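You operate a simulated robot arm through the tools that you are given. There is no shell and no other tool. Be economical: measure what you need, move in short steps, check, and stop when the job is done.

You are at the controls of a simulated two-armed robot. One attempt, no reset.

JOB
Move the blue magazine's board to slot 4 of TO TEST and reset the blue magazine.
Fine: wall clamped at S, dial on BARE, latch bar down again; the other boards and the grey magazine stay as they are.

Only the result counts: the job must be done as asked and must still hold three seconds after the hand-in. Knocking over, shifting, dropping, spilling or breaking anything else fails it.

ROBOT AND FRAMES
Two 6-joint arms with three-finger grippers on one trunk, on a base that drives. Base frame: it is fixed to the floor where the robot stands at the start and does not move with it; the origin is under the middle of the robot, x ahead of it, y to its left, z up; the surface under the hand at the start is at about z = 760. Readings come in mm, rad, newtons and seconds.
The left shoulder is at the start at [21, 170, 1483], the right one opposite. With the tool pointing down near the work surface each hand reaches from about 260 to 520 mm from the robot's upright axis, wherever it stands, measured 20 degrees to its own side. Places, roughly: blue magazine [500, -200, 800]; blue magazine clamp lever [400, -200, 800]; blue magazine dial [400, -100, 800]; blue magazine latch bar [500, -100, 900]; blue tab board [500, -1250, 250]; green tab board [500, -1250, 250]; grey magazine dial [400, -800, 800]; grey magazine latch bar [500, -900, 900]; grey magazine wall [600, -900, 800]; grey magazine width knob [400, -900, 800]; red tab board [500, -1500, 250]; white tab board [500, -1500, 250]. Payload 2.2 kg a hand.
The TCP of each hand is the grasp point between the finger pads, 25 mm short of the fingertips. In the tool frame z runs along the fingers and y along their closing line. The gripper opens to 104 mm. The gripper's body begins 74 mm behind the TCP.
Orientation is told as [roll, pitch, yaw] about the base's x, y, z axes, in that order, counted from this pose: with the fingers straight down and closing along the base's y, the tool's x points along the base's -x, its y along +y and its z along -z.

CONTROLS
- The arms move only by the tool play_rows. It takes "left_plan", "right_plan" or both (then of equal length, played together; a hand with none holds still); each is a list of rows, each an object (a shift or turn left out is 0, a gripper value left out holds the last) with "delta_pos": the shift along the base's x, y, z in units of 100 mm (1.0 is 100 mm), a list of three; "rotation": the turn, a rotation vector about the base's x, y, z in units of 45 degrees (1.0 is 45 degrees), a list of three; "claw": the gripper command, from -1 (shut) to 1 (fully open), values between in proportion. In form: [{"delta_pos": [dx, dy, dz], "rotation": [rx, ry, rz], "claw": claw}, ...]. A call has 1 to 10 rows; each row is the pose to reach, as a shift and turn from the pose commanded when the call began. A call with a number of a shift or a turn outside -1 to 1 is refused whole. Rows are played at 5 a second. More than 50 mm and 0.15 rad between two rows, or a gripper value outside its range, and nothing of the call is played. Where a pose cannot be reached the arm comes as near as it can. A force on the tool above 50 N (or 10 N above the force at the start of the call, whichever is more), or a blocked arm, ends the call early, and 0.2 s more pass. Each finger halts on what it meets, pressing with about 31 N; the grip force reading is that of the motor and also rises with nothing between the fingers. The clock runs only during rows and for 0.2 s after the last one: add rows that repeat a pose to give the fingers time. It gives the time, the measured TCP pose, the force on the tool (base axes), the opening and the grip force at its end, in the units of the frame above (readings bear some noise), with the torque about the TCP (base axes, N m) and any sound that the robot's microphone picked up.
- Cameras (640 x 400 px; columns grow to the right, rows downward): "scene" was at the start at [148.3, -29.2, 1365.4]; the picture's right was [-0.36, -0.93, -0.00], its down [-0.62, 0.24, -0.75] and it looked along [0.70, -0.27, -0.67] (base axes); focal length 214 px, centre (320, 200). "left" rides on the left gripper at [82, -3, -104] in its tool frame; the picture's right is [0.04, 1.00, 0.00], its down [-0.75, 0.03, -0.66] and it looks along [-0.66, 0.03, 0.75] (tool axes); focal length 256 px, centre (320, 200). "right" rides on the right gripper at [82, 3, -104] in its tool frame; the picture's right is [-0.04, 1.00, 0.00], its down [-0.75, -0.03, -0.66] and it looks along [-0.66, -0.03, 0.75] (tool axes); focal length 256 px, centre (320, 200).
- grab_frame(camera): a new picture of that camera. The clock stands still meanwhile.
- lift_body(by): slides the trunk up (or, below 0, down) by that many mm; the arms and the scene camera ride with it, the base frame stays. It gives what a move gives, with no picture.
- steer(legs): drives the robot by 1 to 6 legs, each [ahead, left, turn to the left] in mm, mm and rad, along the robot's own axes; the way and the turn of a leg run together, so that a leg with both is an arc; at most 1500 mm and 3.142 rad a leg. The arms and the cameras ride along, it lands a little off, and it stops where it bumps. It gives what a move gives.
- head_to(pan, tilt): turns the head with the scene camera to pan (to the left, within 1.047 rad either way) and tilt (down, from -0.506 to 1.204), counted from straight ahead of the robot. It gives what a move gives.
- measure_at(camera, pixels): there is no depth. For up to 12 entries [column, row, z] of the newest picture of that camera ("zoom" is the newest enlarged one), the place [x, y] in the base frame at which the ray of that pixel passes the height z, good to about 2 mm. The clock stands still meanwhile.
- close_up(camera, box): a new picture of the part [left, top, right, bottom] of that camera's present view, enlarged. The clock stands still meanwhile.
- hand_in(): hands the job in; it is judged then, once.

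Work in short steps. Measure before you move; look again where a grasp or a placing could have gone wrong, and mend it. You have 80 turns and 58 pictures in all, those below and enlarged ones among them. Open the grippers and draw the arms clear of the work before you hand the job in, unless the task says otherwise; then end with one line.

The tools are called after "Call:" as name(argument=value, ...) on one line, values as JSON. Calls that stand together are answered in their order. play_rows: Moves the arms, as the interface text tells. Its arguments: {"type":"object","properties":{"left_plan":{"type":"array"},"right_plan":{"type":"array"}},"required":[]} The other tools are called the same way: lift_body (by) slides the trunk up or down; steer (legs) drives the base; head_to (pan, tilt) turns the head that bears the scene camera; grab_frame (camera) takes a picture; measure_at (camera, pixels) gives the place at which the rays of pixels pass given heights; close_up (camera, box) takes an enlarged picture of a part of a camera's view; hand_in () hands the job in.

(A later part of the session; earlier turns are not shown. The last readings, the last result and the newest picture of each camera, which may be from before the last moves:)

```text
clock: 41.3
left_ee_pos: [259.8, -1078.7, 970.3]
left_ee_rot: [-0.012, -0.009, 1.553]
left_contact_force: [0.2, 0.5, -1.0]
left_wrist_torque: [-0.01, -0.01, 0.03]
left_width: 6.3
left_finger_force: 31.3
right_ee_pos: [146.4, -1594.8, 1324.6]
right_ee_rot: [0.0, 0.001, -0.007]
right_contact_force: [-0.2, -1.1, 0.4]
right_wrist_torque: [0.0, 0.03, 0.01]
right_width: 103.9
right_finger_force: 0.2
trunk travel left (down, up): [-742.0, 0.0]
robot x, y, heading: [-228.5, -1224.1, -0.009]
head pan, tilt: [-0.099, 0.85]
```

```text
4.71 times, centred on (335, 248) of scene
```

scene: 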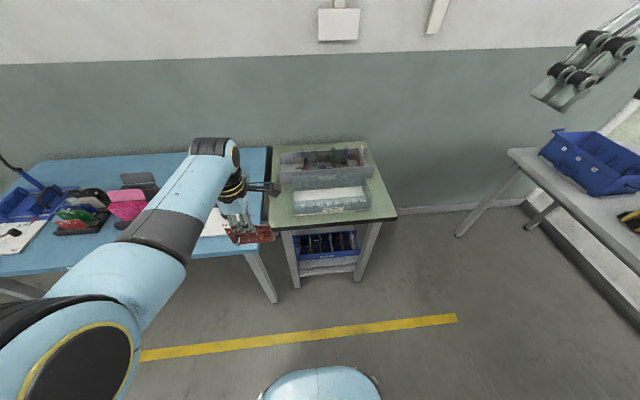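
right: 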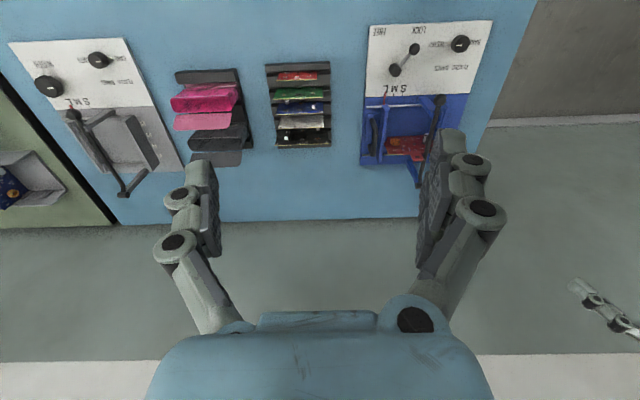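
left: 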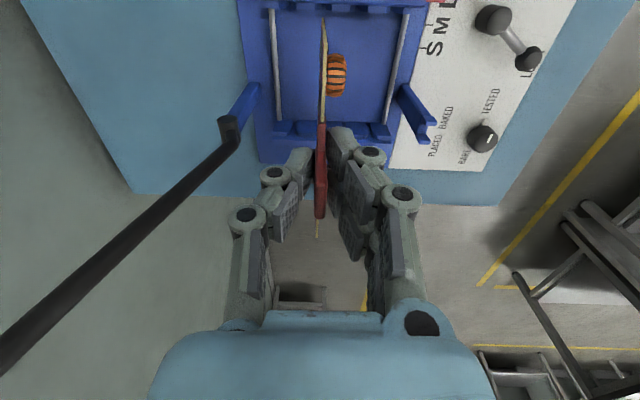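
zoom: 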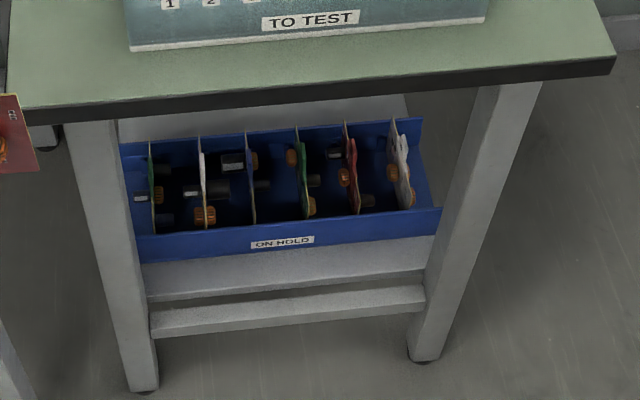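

TO TEST is the clear, empty tray on the green top, slots 1–8 along -y. I measure it at two trial heights for the table.

Call:
measure_at(camera="scene", pixels=[[295.1, 215.5, 760], [369.9, 209.2, 760], [295.1, 215.5, 700], [369.9, 209.2, 700], [268, 231, 760], [397, 218, 760], [268, 231, 700], [397, 218, 700], [303.2, 205.9, 780], [329.1, 203.6, 780], [363.1, 200.7, 780], [277, 214, 760]])

```text
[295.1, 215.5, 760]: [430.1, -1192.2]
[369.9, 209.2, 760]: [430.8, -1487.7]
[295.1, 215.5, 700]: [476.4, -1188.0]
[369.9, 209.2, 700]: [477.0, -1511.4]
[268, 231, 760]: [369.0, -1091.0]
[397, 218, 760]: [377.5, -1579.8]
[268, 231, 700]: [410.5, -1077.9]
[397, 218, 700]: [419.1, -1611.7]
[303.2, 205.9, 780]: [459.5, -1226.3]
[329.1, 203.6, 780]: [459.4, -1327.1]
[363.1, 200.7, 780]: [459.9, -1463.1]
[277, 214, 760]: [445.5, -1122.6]
```

Slot pitch ≈33.8 mm, slot 4 y≈-1327 (height to be confirmed). I move right, turn the hand to yaw 0 off the table, then approach.

Call:
steer(legs=[[0, -255, 0.009]])

Call:
play_rows(left_plan=[{"delta_pos": [0, 0, 0], "rotation": [0, 0, -0.18]}, {"delta_pos": [0, 0, 0], "rotation": [0, 0, -0.36]}, {"delta_pos": [0, 0, 0], "rotation": [0, 0, -0.54]}, {"delta_pos": [0, 0, 0], "rotation": [0, 0, -0.72]}, {"delta_pos": [0, 0, 0], "rotation": [0, 0, -0.9]}, {"delta_pos": [0, 0, 0], "rotation": [0, 0, -1.0]}])

Call:
play_rows(left_plan=[{"delta_pos": [0, 0, 0], "rotation": [0, 0, -0.18]}, {"delta_pos": [0, 0, 0], "rotation": [0, 0, -0.36]}, {"delta_pos": [0, 0, 0], "rotation": [0, 0, -0.54]}, {"delta_pos": [0, 0, 0], "rotation": [0, 0, -0.72]}, {"delta_pos": [0, 0, 0], "rotation": [0, 0, -0.9]}, {"delta_pos": [0, 0, 0], "rotation": [0, 0, -0.99]}])

Call:
steer(legs=[[180, 0, 0]])

Call:
grab_frame(camera="left")

Call:
grab_frame(camera="scene")

```text
clock: 43.2
left_ee_pos: [257.2, -1325.4, 970.9]
left_ee_rot: [-0.014, -0.011, 1.565]
left_contact_force: [-0.3, -0.2, -1.8]
left_wrist_torque: [-0.02, 0.01, 0.03]
left_width: 6.1
left_finger_force: 30.8
right_ee_pos: [151.0, -1843.5, 1323.8]
right_ee_rot: [0.0, 0.001, 0.004]
right_contact_force: [0.1, 0.6, -0.3]
right_wrist_torque: [0.0, 0.0, 0.01]
right_width: 104.1
right_finger_force: 0.1
trunk travel left (down, up): [-742.0, 0.0]
robot x, y, heading: [-224.6, -1480.2, 0.011]
head pan, tilt: [-0.099, 0.85]
```

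```text
clock: 44.6
left_ee_pos: [256.3, -1325.8, 970.9]
left_ee_rot: [-0.015, -0.011, 0.778]
left_contact_force: [-0.4, 0.5, -0.5]
left_wrist_torque: [0.01, 0.0, 0.0]
left_width: 6.1
left_finger_force: 31.2
right_ee_pos: [151.8, -1842.7, 1323.3]
right_ee_rot: [-0.002, 0.0, 0.004]
right_contact_force: [0.5, -0.9, -1.1]
right_wrist_torque: [-0.02, 0.04, 0.0]
right_width: 103.9
right_finger_force: 0.0
trunk travel left (down, up): [-742.0, 0.0]
robot x, y, heading: [-222.2, -1480.1, 0.003]
head pan, tilt: [-0.099, 0.85]
```

```text
clock: 46.0
left_ee_pos: [257.4, -1326.6, 969.6]
left_ee_rot: [-0.016, -0.009, -0.002]
left_contact_force: [-0.2, 0.0, -0.3]
left_wrist_torque: [0.03, 0.03, 0.0]
left_width: 5.9
left_finger_force: 31.1
right_ee_pos: [150.4, -1844.1, 1323.1]
right_ee_rot: [0.002, -0.001, 0.007]
right_contact_force: [0.0, -0.2, 0.3]
right_wrist_torque: [0.02, 0.0, -0.01]
right_width: 103.9
right_finger_force: 0.2
trunk travel left (down, up): [-742.0, 0.0]
robot x, y, heading: [-227.6, -1480.6, 0.009]
head pan, tilt: [-0.099, 0.85]
```

```text
clock: 47.5
left_ee_pos: [434.5, -1324.8, 970.8]
left_ee_rot: [-0.015, -0.008, 0.003]
left_contact_force: [0.3, 0.0, 0.1]
left_wrist_torque: [0.02, 0.01, -0.04]
left_width: 6.3
left_finger_force: 30.7
right_ee_pos: [329.8, -1843.2, 1322.2]
right_ee_rot: [0.002, -0.001, 0.005]
right_contact_force: [-0.8, 0.2, -0.4]
right_wrist_torque: [0.01, 0.02, -0.01]
right_width: 104.2
right_finger_force: 0.1
trunk travel left (down, up): [-742.0, 0.0]
robot x, y, heading: [-47.1, -1478.7, 0.005]
head pan, tilt: [-0.099, 0.85]
```

```text
26 pictures are left
```

left: 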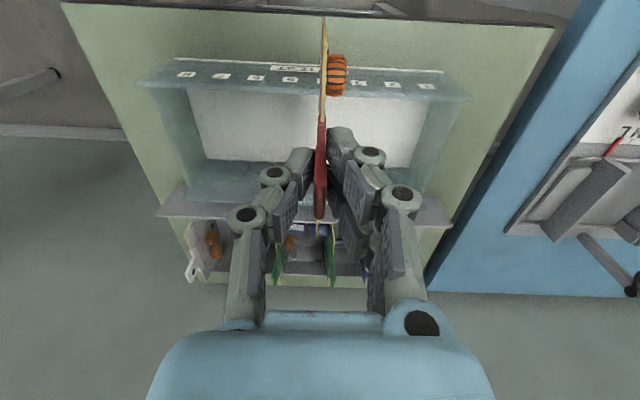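

```text
25 pictures are left
```

scene: 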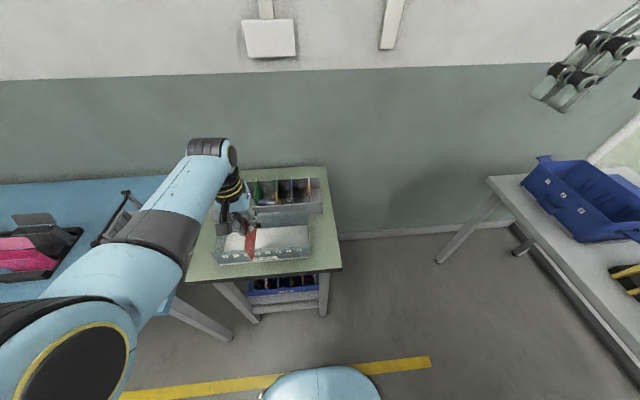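

I triangulate label 1 and 8 heights using this left view against the earlier scene rays (label 1: [459.5,-1226.3], label 8: [459.9,-1463.1] at z 780).

Call:
measure_at(camera="left", pixels=[[425, 86, 780], [187, 74, 780], [425, 86, 740], [187, 74, 740], [148, 83, 820], [472, 97, 820], [195, 160, 770], [425, 165, 770], [160, 215, 820], [452, 226, 820]])

Call:
close_up(camera="scene", box=[190, 170, 340, 280])

```text
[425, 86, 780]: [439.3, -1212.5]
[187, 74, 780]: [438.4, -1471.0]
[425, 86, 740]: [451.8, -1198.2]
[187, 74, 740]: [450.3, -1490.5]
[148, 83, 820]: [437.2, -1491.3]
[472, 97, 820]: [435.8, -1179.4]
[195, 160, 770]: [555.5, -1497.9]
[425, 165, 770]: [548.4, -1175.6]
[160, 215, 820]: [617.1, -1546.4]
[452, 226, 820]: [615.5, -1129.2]
```

```text
3.64 times, centred on (265, 225) of scene
```

zoom: 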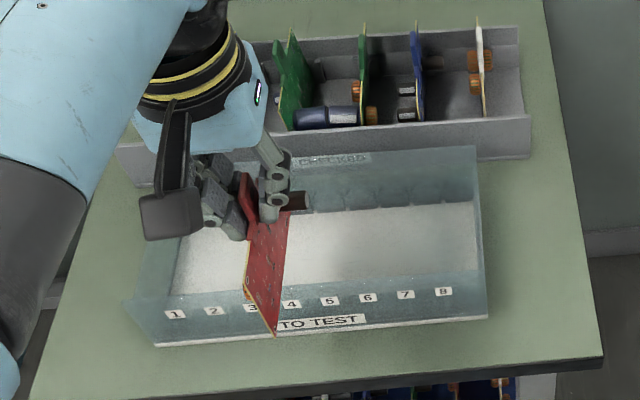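

Labels lie at z≈825, x≈423, pitch ≈31.5, slot 4 y≈-1320.5. I measure the tray's rims and notches and board bottom in the zoom.

Call:
measure_at(camera="zoom", pixels=[[157, 345, 765], [490, 318, 765], [291, 303, 825], [175, 314, 825], [443, 291, 825], [484, 275, 840], [474, 147, 840], [488, 310, 770], [345, 200, 800], [377, 198, 800], [275, 335, 880], [249, 295, 880]])

Call:
close_up(camera="left", box=[140, 50, 480, 240])

```text
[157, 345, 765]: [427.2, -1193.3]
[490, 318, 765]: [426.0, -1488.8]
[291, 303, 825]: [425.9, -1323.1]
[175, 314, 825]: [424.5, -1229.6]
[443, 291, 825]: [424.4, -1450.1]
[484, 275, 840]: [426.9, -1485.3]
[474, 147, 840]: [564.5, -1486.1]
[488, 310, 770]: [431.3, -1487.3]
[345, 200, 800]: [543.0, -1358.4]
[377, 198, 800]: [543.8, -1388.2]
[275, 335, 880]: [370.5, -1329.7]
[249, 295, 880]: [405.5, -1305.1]
```

```text
1.88 times, centred on (310, 145) of left
```

zoom: 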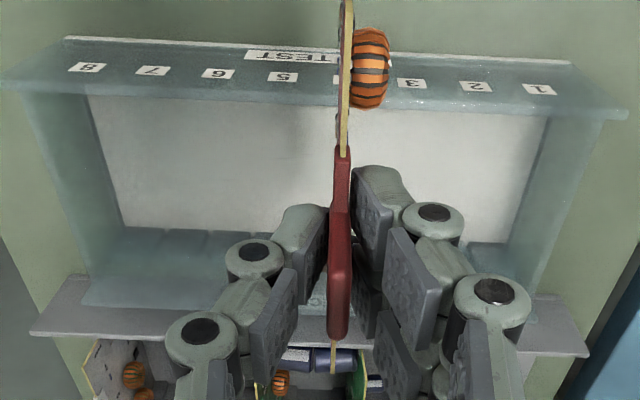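

Tray: x 426–565, slot 4 at y≈-1324. The hand is at y≈-1325. I drive 62 mm ahead and level the tool, then check the clearances.

Call:
steer(legs=[[62, 0, -0.004]])

Call:
play_rows(left_plan=[{"delta_pos": [0, 0, 0], "rotation": [0.019, 0.011, 0]}, {"delta_pos": [0, 0, 0], "rotation": [0.019, 0.011, 0]}])

Call:
close_up(camera="scene", box=[170, 180, 350, 310])

Call:
close_up(camera="left", box=[140, 0, 500, 240])

```text
clock: 48.4
left_ee_pos: [494.6, -1327.1, 970.2]
left_ee_rot: [-0.015, -0.011, -0.001]
left_contact_force: [-0.7, 0.1, -1.2]
left_wrist_torque: [0.0, -0.02, 0.03]
left_width: 6.1
left_finger_force: 30.7
right_ee_pos: [385.2, -1844.0, 1324.7]
right_ee_rot: [-0.002, -0.001, 0.001]
right_contact_force: [0.0, 0.4, -1.0]
right_wrist_torque: [0.01, 0.03, -0.01]
right_width: 104.3
right_finger_force: 0.0
trunk travel left (down, up): [-742.0, 0.0]
robot x, y, heading: [10.2, -1478.3, 0.0]
head pan, tilt: [-0.099, 0.85]
```

```text
clock: 49.0
left_ee_pos: [496.5, -1327.5, 969.7]
left_ee_rot: [0.001, -0.002, -0.002]
left_contact_force: [-0.9, -0.2, -0.8]
left_wrist_torque: [0.0, 0.02, -0.03]
left_width: 6.3
left_finger_force: 30.9
right_ee_pos: [388.9, -1845.4, 1323.4]
right_ee_rot: [0.0, 0.003, 0.001]
right_contact_force: [1.6, -0.5, -0.3]
right_wrist_torque: [0.01, 0.02, -0.01]
right_width: 103.9
right_finger_force: 0.0
trunk travel left (down, up): [-742.0, 0.0]
robot x, y, heading: [9.5, -1479.7, -0.003]
head pan, tilt: [-0.099, 0.85]
```

```text
3.08 times, centred on (260, 245) of scene
```

zoom: 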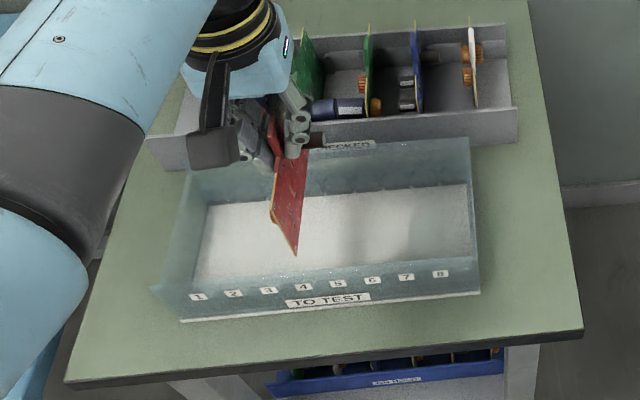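

```text
1.67 times, centred on (320, 120) of left
```

zoom: 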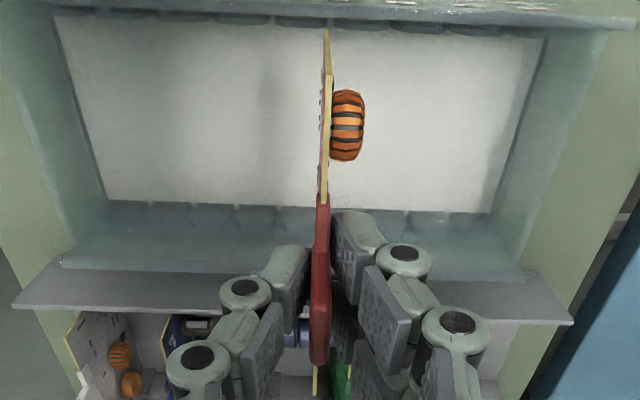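

I zoom on the front comb to see gaps relative to the board edge.

Call:
close_up(camera="left", box=[220, 0, 420, 50])

Call:
close_up(camera="scene", box=[220, 220, 310, 285])

```text
3.20 times, centred on (320, 25) of left
```

zoom: 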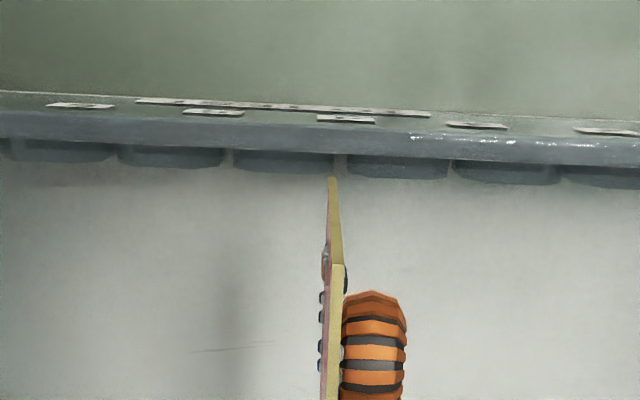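

```text
6.15 times, centred on (265, 252) of scene
```

zoom: 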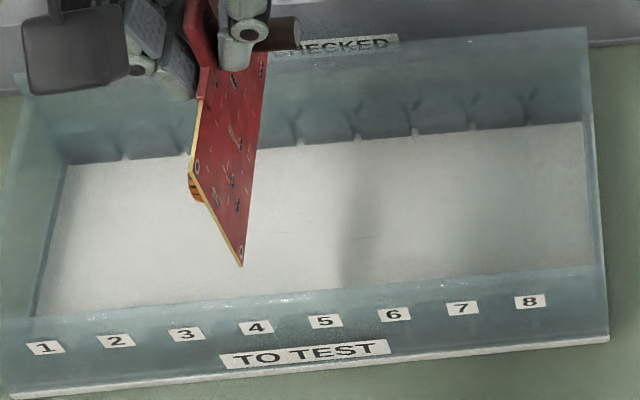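

The gap for slot 4 is at zoom column ≈342 (original (326.9,14)), comb tops at z≈783. I measure it together with the scene rear gaps.

Call:
measure_at(camera="left", pixels=[[326.9, 14, 783], [360.6, 15, 783], [291.3, 13, 783], [256.6, 12, 783], [395, 18, 783], [328, 0, 825], [324, 18, 880], [320, 150, 935]])

Call:
measure_at(camera="zoom", pixels=[[358, 136, 770], [414, 131, 770], [472, 126, 770], [300, 141, 770], [258, 327, 825], [240, 265, 880], [193, 170, 880], [205, 97, 950], [265, 55, 950]])

```text
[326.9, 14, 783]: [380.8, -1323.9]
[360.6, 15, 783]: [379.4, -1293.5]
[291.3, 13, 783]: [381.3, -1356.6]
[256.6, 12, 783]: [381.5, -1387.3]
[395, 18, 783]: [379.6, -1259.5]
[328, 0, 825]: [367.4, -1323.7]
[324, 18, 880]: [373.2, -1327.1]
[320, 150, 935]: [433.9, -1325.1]
```

```text
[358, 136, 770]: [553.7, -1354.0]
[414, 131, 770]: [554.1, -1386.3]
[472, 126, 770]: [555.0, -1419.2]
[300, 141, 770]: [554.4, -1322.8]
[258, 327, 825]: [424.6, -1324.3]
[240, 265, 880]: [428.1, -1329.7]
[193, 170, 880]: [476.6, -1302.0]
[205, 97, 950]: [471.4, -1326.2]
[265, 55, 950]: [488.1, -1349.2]
```

The board's lower edge is about 5.5 mm short (−y) of the slot-4 gap (≈-1324). I shift +5.5 mm in y, +2 in x, lower 70 mm (bottom ≈800, comb tops ≈783) and look again.

Call:
play_rows(left_plan=[{"delta_pos": [0.02, 0.055, 0], "rotation": [0.02, 0, 0]}, {"delta_pos": [0.02, 0.055, -0.3], "rotation": [0.02, 0, 0]}, {"delta_pos": [0.02, 0.055, -0.55], "rotation": [0.02, 0, 0]}, {"delta_pos": [0.02, 0.055, -0.7], "rotation": [0.02, 0, 0]}])

Call:
close_up(camera="left", box=[220, 0, 420, 125])

Call:
close_up(camera="scene", box=[220, 220, 310, 285])

```text
clock: 50.0
left_ee_pos: [498.6, -1320.0, 898.5]
left_ee_rot: [0.015, 0.001, -0.001]
left_contact_force: [0.2, 0.7, -0.6]
left_wrist_torque: [-0.02, -0.01, -0.01]
left_width: 6.2
left_finger_force: 30.9
right_ee_pos: [387.0, -1843.8, 1322.5]
right_ee_rot: [0.001, 0.001, 0.002]
right_contact_force: [0.4, -0.2, -0.3]
right_wrist_torque: [0.04, -0.01, 0.02]
right_width: 103.9
right_finger_force: 0.1
trunk travel left (down, up): [-742.0, 0.0]
robot x, y, heading: [10.9, -1479.6, -0.001]
head pan, tilt: [-0.099, 0.85]
```

```text
3.20 times, centred on (320, 62) of left
```

zoom: 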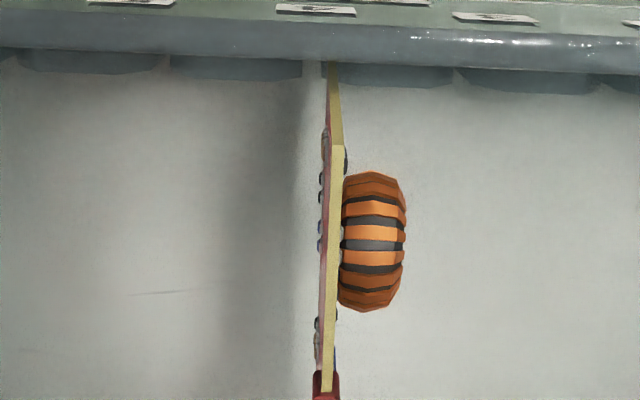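

```text
6.15 times, centred on (265, 252) of scene
```

zoom: 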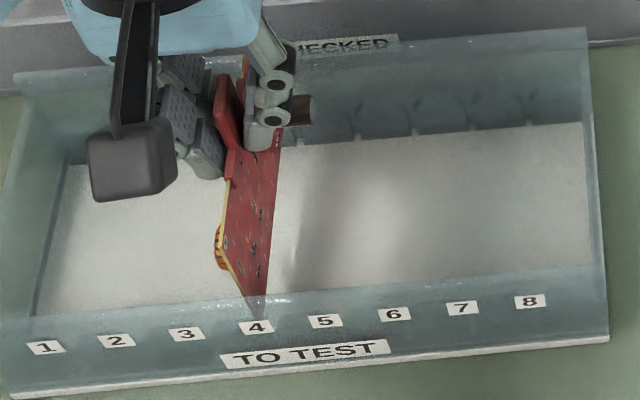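

The tip (col 333) now appears ~4 mm beyond the gap (col 312) toward +y. I verify with the scene ray.

Call:
measure_at(camera="zoom", pixels=[[257, 318, 800], [265, 290, 800], [257, 327, 825], [415, 132, 770], [472, 126, 770], [358, 137, 770], [283, 143, 800]])

```text
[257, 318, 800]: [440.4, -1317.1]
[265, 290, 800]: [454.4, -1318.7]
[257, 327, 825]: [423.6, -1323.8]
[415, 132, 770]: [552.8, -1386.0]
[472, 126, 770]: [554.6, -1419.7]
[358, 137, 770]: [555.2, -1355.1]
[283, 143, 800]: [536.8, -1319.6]
```

Both agree: shift about -4.5 mm in y. I do that and check before lowering.

Call:
play_rows(left_plan=[{"delta_pos": [0, -0.045, 0]}, {"delta_pos": [0, -0.045, -0.05]}, {"delta_pos": [0, -0.045, -0.05]}])

Call:
close_up(camera="left", box=[270, 0, 370, 63])

```text
clock: 50.8
left_ee_pos: [498.6, -1325.1, 895.1]
left_ee_rot: [0.017, 0.0, -0.003]
left_contact_force: [-0.7, -0.1, -0.4]
left_wrist_torque: [0.0, 0.05, 0.01]
left_width: 6.2
left_finger_force: 31.1
right_ee_pos: [387.5, -1843.2, 1321.2]
right_ee_rot: [0.001, 0.0, 0.002]
right_contact_force: [-0.6, -1.4, 0.2]
right_wrist_torque: [-0.01, -0.01, -0.02]
right_width: 103.7
right_finger_force: 0.1
trunk travel left (down, up): [-742.0, 0.0]
robot x, y, heading: [16.8, -1477.1, -0.001]
head pan, tilt: [-0.099, 0.85]
```

```text
6.35 times, centred on (320, 32) of left
```

zoom: 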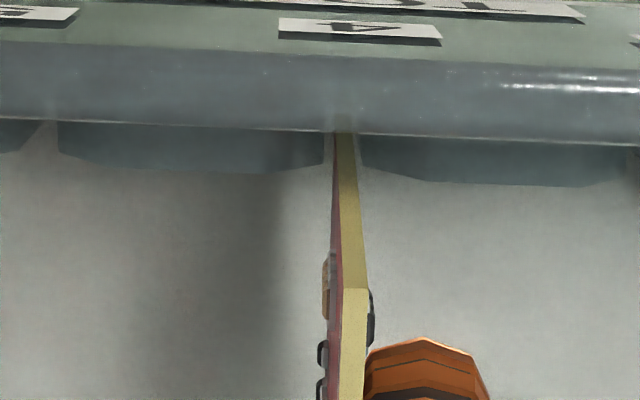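

The edge sits right in the slot-4 gap (325–362 vs board 333–355). I lower gently until contact.

Call:
play_rows(left_plan=[{"delta_pos": [0, 0, -0.06]}, {"delta_pos": [0, 0, -0.12]}, {"delta_pos": [0, 0, -0.18]}, {"delta_pos": [0, 0, -0.22]}])

Call:
close_up(camera="left", box=[245, 0, 395, 94])

```text
clock: 51.8
left_ee_pos: [498.3, -1326.1, 874.6]
left_ee_rot: [0.015, -0.003, -0.003]
left_contact_force: [1.6, 0.3, -0.7]
left_wrist_torque: [0.02, -0.16, 0.0]
left_width: 6.0
left_finger_force: 31.4
right_ee_pos: [388.4, -1843.8, 1323.7]
right_ee_rot: [0.002, 0.001, 0.002]
right_contact_force: [0.0, -0.2, -0.4]
right_wrist_torque: [0.0, 0.0, 0.01]
right_width: 104.2
right_finger_force: 0.0
trunk travel left (down, up): [-742.0, 0.0]
robot x, y, heading: [8.0, -1477.5, 0.002]
head pan, tilt: [-0.099, 0.85]
```

```text
4.26 times, centred on (320, 47) of left
```

zoom: 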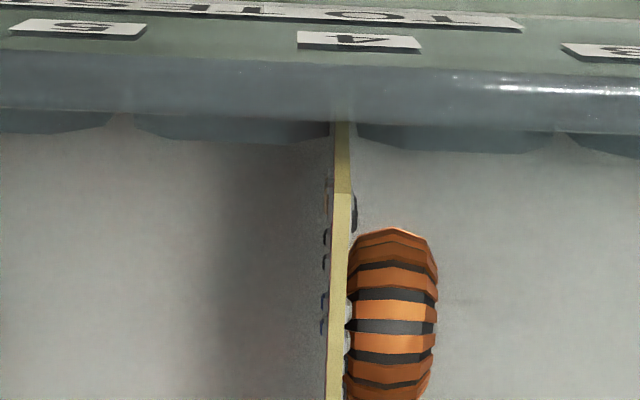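

Still free, board between the teeth. Continue down.

Call:
play_rows(left_plan=[{"delta_pos": [0, 0, -0.04]}, {"delta_pos": [0, 0, -0.08]}, {"delta_pos": [0, 0, -0.11]}, {"delta_pos": [0, 0, -0.13]}])

```text
clock: 52.8
left_ee_pos: [496.5, -1324.2, 868.4]
left_ee_rot: [0.019, -0.009, -0.001]
left_contact_force: [19.4, 0.1, 14.3]
left_wrist_torque: [-0.04, -0.63, 0.0]
left_width: 6.1
left_finger_force: 31.6
left hand out of reach, approached as far as the arm can: row 1, 2, 3, 4
right_ee_pos: [389.0, -1844.4, 1322.3]
right_ee_rot: [0.002, 0.001, 0.002]
right_contact_force: [-0.3, 0.5, 0.4]
right_wrist_torque: [0.04, 0.0, 0.0]
right_width: 103.7
right_finger_force: 0.0
trunk travel left (down, up): [-742.0, 0.0]
robot x, y, heading: [15.0, -1477.2, 0.004]
head pan, tilt: [-0.099, 0.85]
```

The arm is at its extension limit and is pulling in x. I raise 10 mm to relax, then use the trunk to lower instead.

Call:
play_rows(left_plan=[{"delta_pos": [0.01, 0, 0.06]}, {"delta_pos": [0.02, 0, 0.09], "rotation": [0, 0.008, 0]}, {"delta_pos": [0.02, 0, 0.09], "rotation": [0, 0.008, 0]}])

Call:
lift_body(by=-6)

```text
clock: 53.6
left_ee_pos: [491.8, -1324.1, 874.5]
left_ee_rot: [0.014, 0.011, -0.002]
left_contact_force: [4.0, 1.0, -1.2]
left_wrist_torque: [0.03, -0.38, -0.01]
left_width: 6.3
left_finger_force: 30.7
right_ee_pos: [389.0, -1843.8, 1323.4]
right_ee_rot: [0.002, 0.002, 0.002]
right_contact_force: [-0.5, 0.0, -0.3]
right_wrist_torque: [0.02, -0.04, -0.02]
right_width: 104.3
right_finger_force: 0.1
trunk travel left (down, up): [-742.0, 0.0]
robot x, y, heading: [10.5, -1479.2, -0.002]
head pan, tilt: [-0.099, 0.85]
```

```text
clock: 54.2
left_ee_pos: [493.2, -1324.2, 871.7]
left_ee_rot: [0.016, 0.006, 0.0]
left_contact_force: [2.0, -0.3, 14.9]
left_wrist_torque: [0.0, 0.8, 0.01]
left_width: 6.3
left_finger_force: 30.8
right_ee_pos: [387.1, -1844.4, 1317.5]
right_ee_rot: [0.001, -0.002, 0.002]
right_contact_force: [0.5, -0.4, -0.2]
right_wrist_torque: [0.02, 0.03, 0.0]
right_width: 103.8
right_finger_force: 0.1
trunk travel left (down, up): [-736.0, 6.0]
robot x, y, heading: [16.0, -1474.7, 0.001]
head pan, tilt: [-0.099, 0.85]
```

Contact (15 N up) at the board's front end (torque +0.8). I look at both views.

Call:
close_up(camera="left", box=[245, 0, 395, 94])

Call:
close_up(camera="scene", box=[220, 220, 310, 285])

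```text
4.26 times, centred on (320, 47) of left
```

zoom: 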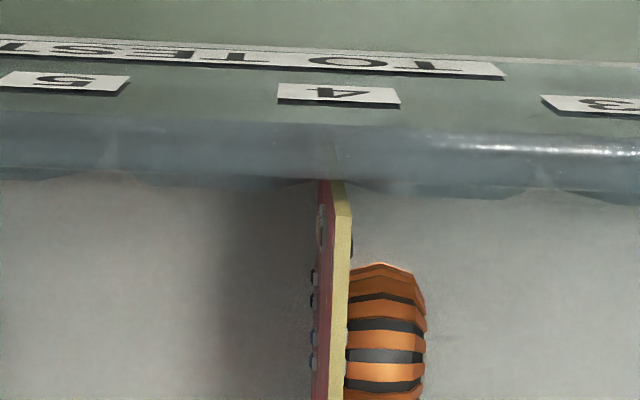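

```text
6.15 times, centred on (265, 252) of scene
```

zoom: 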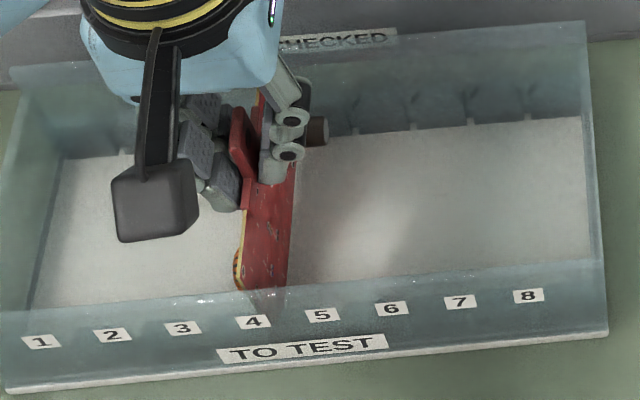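

The TCP height (871) equals that when the board stood in the magazine, and both ends are in gap 4, so it is seated. I release and rise.

Call:
play_rows(left_plan=[{"delta_pos": [0, 0, 0], "claw": -0.7}, {"delta_pos": [0, 0, 0], "claw": -0.4}, {"delta_pos": [0, 0, 0]}, {"delta_pos": [0, 0, 0.3]}, {"delta_pos": [0, 0, 0.65]}, {"delta_pos": [0, 0, 1.0]}])

Call:
grab_frame(camera="left")

Call:
close_up(camera="scene", box=[220, 210, 320, 285])

```text
clock: 55.6
left_ee_pos: [491.9, -1322.8, 971.0]
left_ee_rot: [0.016, 0.008, -0.003]
left_contact_force: [-0.1, -0.3, -0.5]
left_wrist_torque: [-0.02, -0.01, -0.02]
left_width: 31.4
left_finger_force: 0.2
right_ee_pos: [386.2, -1844.5, 1317.2]
right_ee_rot: [0.002, 0.001, 0.002]
right_contact_force: [-0.5, 0.1, -0.9]
right_wrist_torque: [0.01, -0.04, 0.0]
right_width: 104.2
right_finger_force: 0.1
trunk travel left (down, up): [-736.0, 6.0]
robot x, y, heading: [10.1, -1479.2, 0.001]
head pan, tilt: [-0.099, 0.85]
```

```text
12 pictures are left
```

left: 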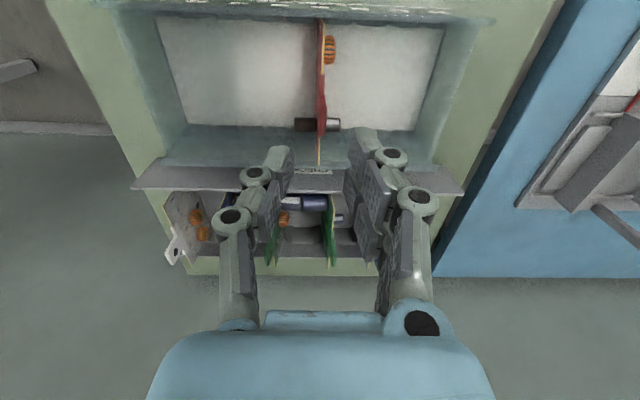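

```text
5.33 times, centred on (270, 248) of scene
```

zoom: 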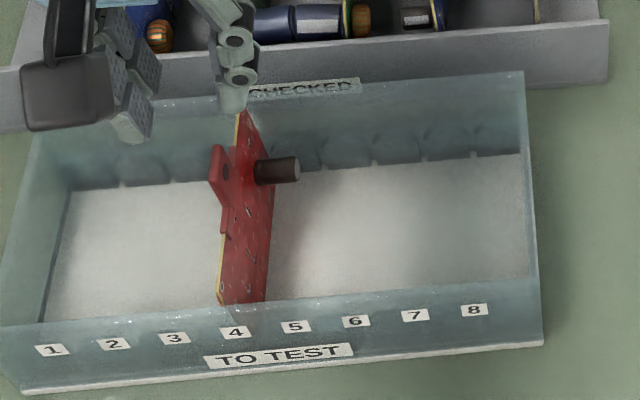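

The board stands in slot 4. I now drive back to the blue magazine: back off, left, ahead, with the head aimed at it.

Call:
steer(legs=[[-250, 0, 0], [0, 1139, 0], [270, 0, 0]])

Call:
head_to(pan=0.35, tilt=0.95)

```text
clock: 64.3
left_ee_pos: [509.3, -192.3, 970.8]
left_ee_rot: [0.015, 0.005, 0.0]
left_contact_force: [-0.6, -0.3, 0.5]
left_wrist_torque: [0.01, 0.0, 0.0]
left_width: 31.1
left_finger_force: 0.1
right_ee_pos: [404.3, -713.9, 1317.1]
right_ee_rot: [0.001, 0.0, 0.003]
right_contact_force: [-0.1, 0.2, -0.1]
right_wrist_torque: [-0.01, -0.01, -0.02]
right_width: 104.0
right_finger_force: 0.1
trunk travel left (down, up): [-736.0, 6.0]
robot x, y, heading: [27.8, -343.1, 0.003]
head pan, tilt: [-0.099, 0.85]
```

```text
clock: 65.2
left_ee_pos: [508.8, -192.8, 970.4]
left_ee_rot: [0.017, 0.007, 0.001]
left_contact_force: [-0.2, 0.0, -0.3]
left_wrist_torque: [-0.02, 0.0, 0.04]
left_width: 31.0
left_finger_force: 0.0
right_ee_pos: [404.1, -714.0, 1317.5]
right_ee_rot: [0.002, -0.001, 0.005]
right_contact_force: [-0.1, 0.2, -0.5]
right_wrist_torque: [0.02, -0.04, 0.0]
right_width: 103.8
right_finger_force: 0.1
trunk travel left (down, up): [-736.0, 6.0]
robot x, y, heading: [26.8, -348.8, 0.003]
head pan, tilt: [0.351, 0.949]
```

I bring the hand toward the lever handle (404,-183) at z≈870 and look.

Call:
play_rows(left_plan=[{"delta_pos": [-0.25, 0.03, -0.35], "rotation": [-0.02, -0.008, 0]}, {"delta_pos": [-0.5, 0.06, -0.7], "rotation": [-0.02, -0.008, 0]}, {"delta_pos": [-0.75, 0.09, -1.0], "rotation": [-0.02, -0.008, 0]}, {"delta_pos": [-1.0, 0.09, -1.0], "rotation": [-0.02, -0.008, 0]}])

Call:
grab_frame(camera="left")

```text
clock: 66.2
left_ee_pos: [407.9, -183.1, 869.3]
left_ee_rot: [0.001, -0.003, -0.001]
left_contact_force: [-0.5, -0.3, 0.6]
left_wrist_torque: [0.04, -0.02, -0.02]
left_width: 30.9
left_finger_force: 0.1
right_ee_pos: [402.1, -714.4, 1317.5]
right_ee_rot: [0.003, 0.001, 0.004]
right_contact_force: [0.0, -0.2, 0.3]
right_wrist_torque: [-0.03, -0.03, 0.02]
right_width: 103.8
right_finger_force: 0.1
trunk travel left (down, up): [-736.0, 6.0]
robot x, y, heading: [32.9, -347.6, -0.002]
head pan, tilt: [0.351, 0.949]
```

```text
10 pictures are left
```

left: 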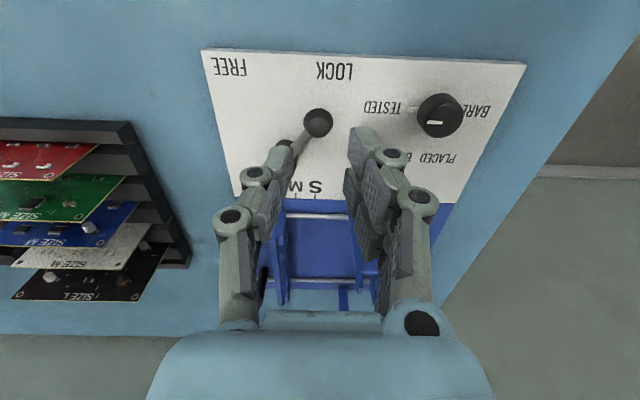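

I measure the handle ball (318,122), the dial (438,115), and labels in this view.

Call:
measure_at(camera="left", pixels=[[318, 122, 796], [285, 150, 790], [229, 67, 767], [333, 72, 767], [436, 116, 790], [428, 122, 795], [450, 118, 795], [470, 110, 767], [385, 107, 767], [318, 195, 767]])

```text
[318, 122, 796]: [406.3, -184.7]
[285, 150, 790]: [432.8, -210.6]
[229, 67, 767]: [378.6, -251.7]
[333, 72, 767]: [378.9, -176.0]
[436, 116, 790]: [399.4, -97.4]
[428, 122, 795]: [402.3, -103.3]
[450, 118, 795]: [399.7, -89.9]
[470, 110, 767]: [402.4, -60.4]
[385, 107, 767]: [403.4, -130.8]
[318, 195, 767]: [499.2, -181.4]
```

Ball at (406,-184,796). I descend around it, narrow to ~23 mm, then swing toward FREE about the pivot (445,-211).

Call:
play_rows(left_plan=[{"delta_pos": [-0.02, -0.01, -0.35]}, {"delta_pos": [-0.02, -0.01, -0.66]}, {"delta_pos": [-0.02, -0.01, -0.66], "claw": -0.58}, {"delta_pos": [-0.02, -0.01, -0.66]}])

Call:
play_rows(left_plan=[{"delta_pos": [-0.06, -0.13, 0]}, {"delta_pos": [-0.08, -0.27, 0]}, {"delta_pos": [-0.06, -0.41, 0]}, {"delta_pos": [-0.02, -0.5, 0]}, {"delta_pos": [0.01, -0.56, 0]}, {"delta_pos": [0.02, -0.58, 0]}])

Call:
grab_frame(camera="left")

```text
clock: 67.2
left_ee_pos: [407.4, -185.6, 802.2]
left_ee_rot: [0.0, 0.001, 0.002]
left_contact_force: [0.3, 0.5, 0.1]
left_wrist_torque: [-0.02, 0.01, 0.03]
left_width: 22.0
left_finger_force: 0.1
right_ee_pos: [404.2, -714.0, 1316.8]
right_ee_rot: [0.002, 0.004, 0.003]
right_contact_force: [0.6, 0.3, 0.6]
right_wrist_torque: [0.0, -0.02, -0.01]
right_width: 103.9
right_finger_force: 0.1
trunk travel left (down, up): [-736.0, 6.0]
robot x, y, heading: [30.7, -347.9, 0.002]
head pan, tilt: [0.351, 0.949]
```

```text
clock: 68.8
left_ee_pos: [407.0, -206.0, 796.7]
left_ee_rot: [0.045, 0.002, 0.016]
left_contact_force: [-0.6, 1.0, -0.1]
left_wrist_torque: [-0.03, 0.0, 0.05]
left_width: 21.8
left_finger_force: 0.1
right_ee_pos: [406.5, -713.2, 1317.8]
right_ee_rot: [0.0, 0.001, 0.004]
right_contact_force: [-0.6, -1.0, -0.4]
right_wrist_torque: [-0.03, 0.02, 0.0]
right_width: 104.1
right_finger_force: 0.0
trunk travel left (down, up): [-736.0, 6.0]
robot x, y, heading: [30.5, -345.4, 0.001]
head pan, tilt: [0.351, 0.949]
stopped in row 6 (left hand): the arm was blocked; the commanded pose is now the measured one
```

```text
9 pictures are left
```

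left: 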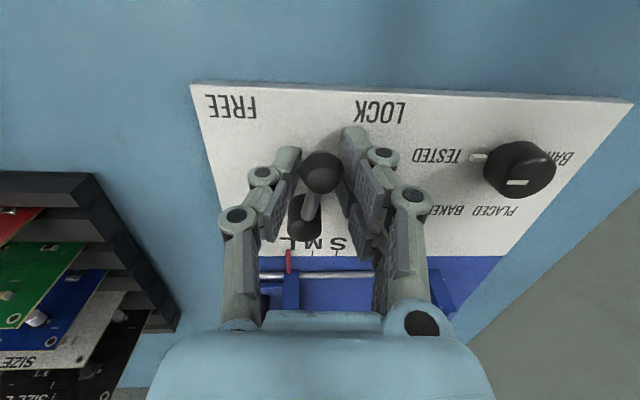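

The arm was blocked at y=-206. I check where ball and hub are now.

Call:
measure_at(camera="left", pixels=[[320, 172, 796], [305, 215, 789], [305, 228, 775], [230, 106, 767], [380, 112, 767], [519, 170, 790], [288, 262, 775], [285, 245, 767], [340, 243, 767]])

```text
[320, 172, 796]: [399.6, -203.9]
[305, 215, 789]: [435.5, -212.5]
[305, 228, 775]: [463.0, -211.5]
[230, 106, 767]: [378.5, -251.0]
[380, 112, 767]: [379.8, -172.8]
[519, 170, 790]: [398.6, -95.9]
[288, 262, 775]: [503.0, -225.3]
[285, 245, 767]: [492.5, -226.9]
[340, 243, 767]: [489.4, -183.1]
```

The lever moved half-way (ball at (400,-204)); the hand had sagged and tilted with its tips near the plate. I raise 8 mm, level it, and continue in smaller steps.

Call:
play_rows(left_plan=[{"delta_pos": [-0.07, 0, 0.08], "rotation": [-0.057, 0, -0.02]}, {"delta_pos": [-0.09, -0.06, 0.08], "rotation": [-0.057, 0, -0.02]}, {"delta_pos": [-0.09, -0.12, 0.08], "rotation": [-0.057, 0, -0.02]}, {"delta_pos": [-0.08, -0.18, 0.08], "rotation": [-0.057, 0, -0.02]}, {"delta_pos": [-0.06, -0.24, 0.08], "rotation": [-0.057, 0, -0.02]}, {"delta_pos": [-0.04, -0.3, 0.08], "rotation": [-0.057, 0, -0.02]}, {"delta_pos": [-0.01, -0.35, 0.08], "rotation": [-0.057, 0, -0.02]}])

```text
clock: 70.6
left_ee_pos: [399.1, -200.9, 794.9]
left_ee_rot: [0.046, 0.016, 0.016]
left_contact_force: [1.9, 0.7, -6.3]
left_wrist_torque: [0.11, -0.49, 0.06]
left_width: 12.8
left_finger_force: 16.4
right_ee_pos: [405.7, -714.9, 1316.2]
right_ee_rot: [0.001, 0.002, 0.004]
right_contact_force: [0.2, 0.8, -0.2]
right_wrist_torque: [0.0, -0.02, 0.01]
right_width: 104.2
right_finger_force: 0.2
trunk travel left (down, up): [-736.0, 6.0]
robot x, y, heading: [31.5, -347.8, 0.008]
head pan, tilt: [0.351, 0.949]
stopped in row 7 (left hand): the arm was blocked; the commanded pose is now the measured one
```

Again blocked and tilted with the hand low. I look at the arm from the scene camera.

Call:
grab_frame(camera="scene")

```text
8 pictures are left
```

scene: 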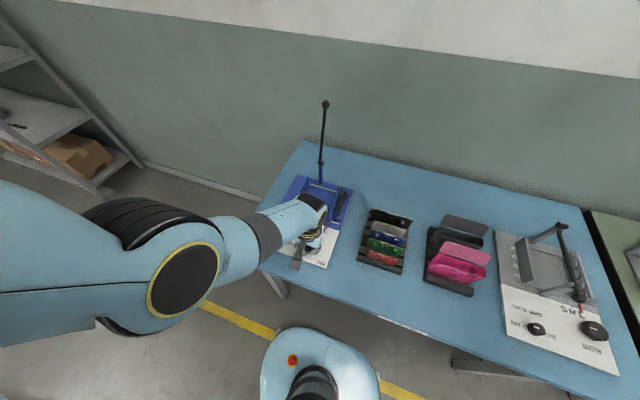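

Call:
grab_frame(camera="left")

```text
7 pictures are left
```

left: 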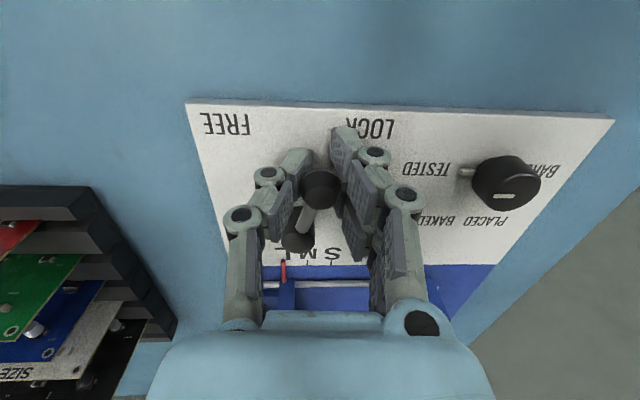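

Call:
measure_at(camera="left", pixels=[[321, 190, 796], [321, 190, 806], [321, 190, 786], [296, 243, 780], [226, 124, 767], [369, 129, 767]])

```text
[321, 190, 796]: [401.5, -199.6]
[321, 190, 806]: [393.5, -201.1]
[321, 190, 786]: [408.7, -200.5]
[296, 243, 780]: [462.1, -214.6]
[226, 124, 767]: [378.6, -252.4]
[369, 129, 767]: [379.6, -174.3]
```

Ball ≈(398.6,-201,800). To tell an arm limit from a stiff lever, I open, rise 70 mm and test the same sideways move in free air.

Call:
play_rows(left_plan=[{"delta_pos": [0, 0, 0], "claw": -0.3}, {"delta_pos": [0, 0, 0.35], "rotation": [-0.058, -0.02, -0.02]}, {"delta_pos": [0, 0, 0.7], "rotation": [-0.058, -0.02, -0.02]}, {"delta_pos": [0, -0.2, 0.7], "rotation": [-0.058, -0.02, -0.02]}, {"delta_pos": [0, -0.4, 0.7], "rotation": [-0.058, -0.02, -0.02]}])

```text
clock: 72.0
left_ee_pos: [394.7, -177.3, 854.6]
left_ee_rot: [0.088, 0.011, 0.007]
left_contact_force: [-0.2, 1.1, -0.3]
left_wrist_torque: [0.02, -0.01, 0.02]
left_width: 36.3
left_finger_force: 0.0
right_ee_pos: [405.3, -713.5, 1316.6]
right_ee_rot: [-0.001, 0.0, 0.003]
right_contact_force: [0.5, 0.3, 0.4]
right_wrist_torque: [-0.01, 0.01, -0.01]
right_width: 103.9
right_finger_force: 0.0
trunk travel left (down, up): [-736.0, 6.0]
robot x, y, heading: [32.5, -344.7, 0.001]
head pan, tilt: [0.351, 0.949]
stopped in row 5 (left hand): the arm was blocked; the commanded pose is now the measured one
```

It is an arm obstruction at this close pose, not the lever. I re-stand the robot further right and back so the lever lies farther to its left.

Call:
steer(legs=[[-35, -75, 0]])

Call:
play_rows(left_plan=[{"delta_pos": [0.1, 0.2, 0.1], "rotation": [-0.11, -0.014, -0.01]}, {"delta_pos": [0.3, 0.45, 0.1], "rotation": [-0.11, -0.014, -0.01]}, {"delta_pos": [0.38, 0.55, 0.1], "rotation": [-0.11, -0.014, -0.01]}])

```text
clock: 73.0
left_ee_pos: [359.7, -252.3, 855.9]
left_ee_rot: [0.089, 0.012, 0.009]
left_contact_force: [-0.9, -0.5, 1.1]
left_wrist_torque: [-0.01, -0.04, -0.02]
left_width: 36.2
left_finger_force: 0.1
right_ee_pos: [370.6, -787.8, 1318.0]
right_ee_rot: [0.001, -0.001, 0.006]
right_contact_force: [-0.2, 0.4, 0.2]
right_wrist_torque: [0.02, -0.02, -0.04]
right_width: 103.9
right_finger_force: 0.1
trunk travel left (down, up): [-736.0, 6.0]
robot x, y, heading: [-6.4, -426.2, 0.002]
head pan, tilt: [0.351, 0.949]
```

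```text
clock: 73.8
left_ee_pos: [398.3, -197.3, 864.0]
left_ee_rot: [0.0, -0.003, 0.001]
left_contact_force: [0.3, 0.7, -0.3]
left_wrist_torque: [-0.02, -0.01, 0.01]
left_width: 36.6
left_finger_force: 0.1
right_ee_pos: [369.9, -787.7, 1317.8]
right_ee_rot: [0.001, 0.001, 0.005]
right_contact_force: [0.4, 0.0, 0.4]
right_wrist_torque: [0.01, 0.0, -0.01]
right_width: 104.1
right_finger_force: 0.1
trunk travel left (down, up): [-736.0, 6.0]
robot x, y, heading: [-2.6, -422.5, 0.007]
head pan, tilt: [0.351, 0.949]
```

The hand now tracks well. I check the ball before descending.

Call:
grab_frame(camera="left")

```text
6 pictures are left
```

left: 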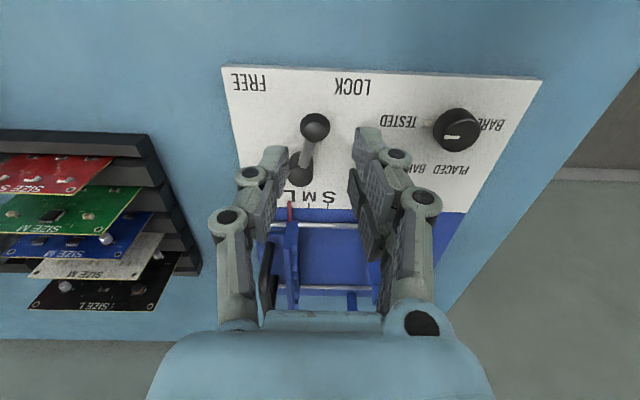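

Call:
measure_at(camera="left", pixels=[[316, 127, 800], [300, 172, 790], [300, 178, 780], [265, 245, 800], [268, 300, 800], [265, 245, 830], [268, 300, 830], [290, 212, 775], [294, 225, 830], [293, 303, 830], [457, 130, 790], [307, 207, 767]])

```text
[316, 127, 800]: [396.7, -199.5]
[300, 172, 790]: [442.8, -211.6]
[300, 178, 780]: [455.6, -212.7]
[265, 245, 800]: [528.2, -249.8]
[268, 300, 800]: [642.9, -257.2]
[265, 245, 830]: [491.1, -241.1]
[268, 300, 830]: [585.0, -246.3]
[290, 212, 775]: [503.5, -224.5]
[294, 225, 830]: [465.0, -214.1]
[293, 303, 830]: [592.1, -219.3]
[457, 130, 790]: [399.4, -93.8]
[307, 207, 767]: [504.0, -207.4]
```

Ball at (397,-200,800), pivot (443,-212). I descend, narrow and sweep to FREE.

Call:
play_rows(left_plan=[{"delta_pos": [-0.01, -0.03, -0.3]}, {"delta_pos": [-0.01, -0.03, -0.61]}, {"delta_pos": [-0.01, -0.03, -0.61], "claw": -0.56}, {"delta_pos": [-0.03, -0.09, -0.61]}, {"delta_pos": [-0.03, -0.15, -0.61]}, {"delta_pos": [-0.02, -0.21, -0.61]}, {"delta_pos": [-0.01, -0.27, -0.61]}, {"delta_pos": [0.01, -0.33, -0.61]}, {"delta_pos": [0.04, -0.39, -0.61]}, {"delta_pos": [0.06, -0.42, -0.61]}])

```text
clock: 76.0
left_ee_pos: [402.0, -235.8, 802.5]
left_ee_rot: [0.003, 0.003, 0.002]
left_contact_force: [-8.4, 9.3, 0.7]
left_wrist_torque: [0.02, 0.17, 0.33]
left_width: 27.3
left_finger_force: 3.9
right_ee_pos: [369.5, -785.0, 1317.5]
right_ee_rot: [0.0, 0.0, 0.004]
right_contact_force: [0.3, 0.0, -0.2]
right_wrist_torque: [0.0, -0.01, -0.01]
right_width: 104.0
right_finger_force: 0.1
trunk travel left (down, up): [-736.0, 6.0]
robot x, y, heading: [-6.5, -422.8, 0.008]
head pan, tilt: [0.351, 0.949]
```

The lever reached its FREE end (ball ≈(402,-236)). I open, lift and drive ahead so the wall handle is in reach.

Call:
play_rows(left_plan=[{"delta_pos": [-0.01, 0.03, 0], "claw": -0.2}, {"delta_pos": [-0.01, 0.03, 0]}, {"delta_pos": [-0.01, 0.03, 0.4]}, {"delta_pos": [-0.01, 0.03, 0.85]}])

Call:
steer(legs=[[150, -8, 0]])

Call:
play_rows(left_plan=[{"delta_pos": [0.1, -0.02, 0.1]}, {"delta_pos": [0.32, -0.05, 0.2]}])

Call:
grab_frame(camera="left")

```text
clock: 77.0
left_ee_pos: [402.3, -235.0, 888.0]
left_ee_rot: [0.0, 0.0, 0.0]
left_contact_force: [0.0, 0.3, -0.3]
left_wrist_torque: [0.01, 0.0, -0.02]
left_width: 41.5
left_finger_force: 0.1
right_ee_pos: [370.2, -788.7, 1316.6]
right_ee_rot: [0.0, -0.001, 0.005]
right_contact_force: [0.2, 0.0, -0.1]
right_wrist_torque: [0.02, -0.01, 0.0]
right_width: 104.0
right_finger_force: 0.0
trunk travel left (down, up): [-736.0, 6.0]
robot x, y, heading: [-3.5, -421.7, 0.006]
head pan, tilt: [0.351, 0.949]
```

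```text
clock: 78.4
left_ee_pos: [556.6, -242.1, 887.8]
left_ee_rot: [-0.001, -0.001, 0.0]
left_contact_force: [0.2, -0.5, 0.4]
left_wrist_torque: [-0.01, -0.02, 0.0]
left_width: 41.6
left_finger_force: 0.0
right_ee_pos: [524.7, -794.8, 1318.0]
right_ee_rot: [0.001, -0.001, 0.005]
right_contact_force: [-0.6, 0.3, -0.1]
right_wrist_torque: [0.01, 0.0, 0.02]
right_width: 104.3
right_finger_force: 0.1
trunk travel left (down, up): [-736.0, 6.0]
robot x, y, heading: [148.5, -427.6, 0.006]
head pan, tilt: [0.351, 0.949]
```

```text
clock: 79.0
left_ee_pos: [588.8, -247.0, 907.3]
left_ee_rot: [0.003, 0.001, 0.001]
left_contact_force: [-0.1, -0.4, -0.2]
left_wrist_torque: [-0.04, 0.02, -0.03]
left_width: 41.3
left_finger_force: 0.1
right_ee_pos: [527.4, -795.4, 1317.0]
right_ee_rot: [0.002, 0.001, 0.005]
right_contact_force: [0.1, 0.1, 0.1]
right_wrist_torque: [0.0, 0.04, 0.0]
right_width: 104.0
right_finger_force: 0.1
trunk travel left (down, up): [-736.0, 6.0]
robot x, y, heading: [149.9, -438.5, 0.002]
head pan, tilt: [0.351, 0.949]
```

```text
5 pictures are left
```

left: 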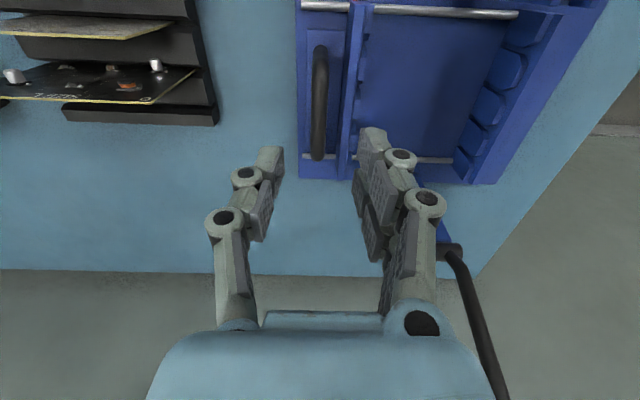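

The handle bar runs from (322,50) to (318,157), with clear space on both sides. I measure it at trial heights.

Call:
measure_at(camera="left", pixels=[[322, 50, 820], [318, 157, 820], [320, 100, 820], [322, 50, 800], [318, 157, 800], [345, 100, 850], [335, 120, 770], [306, 120, 770], [345, 160, 770], [320, 100, 840], [322, 50, 840], [318, 157, 840]])

```text
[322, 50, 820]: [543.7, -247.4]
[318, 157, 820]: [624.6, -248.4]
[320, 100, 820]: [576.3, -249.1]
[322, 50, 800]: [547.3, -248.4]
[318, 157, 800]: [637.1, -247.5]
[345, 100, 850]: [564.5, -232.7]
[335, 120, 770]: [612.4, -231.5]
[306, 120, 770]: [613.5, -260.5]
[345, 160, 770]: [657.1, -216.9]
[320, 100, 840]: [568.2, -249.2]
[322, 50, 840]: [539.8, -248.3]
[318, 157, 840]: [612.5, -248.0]
```

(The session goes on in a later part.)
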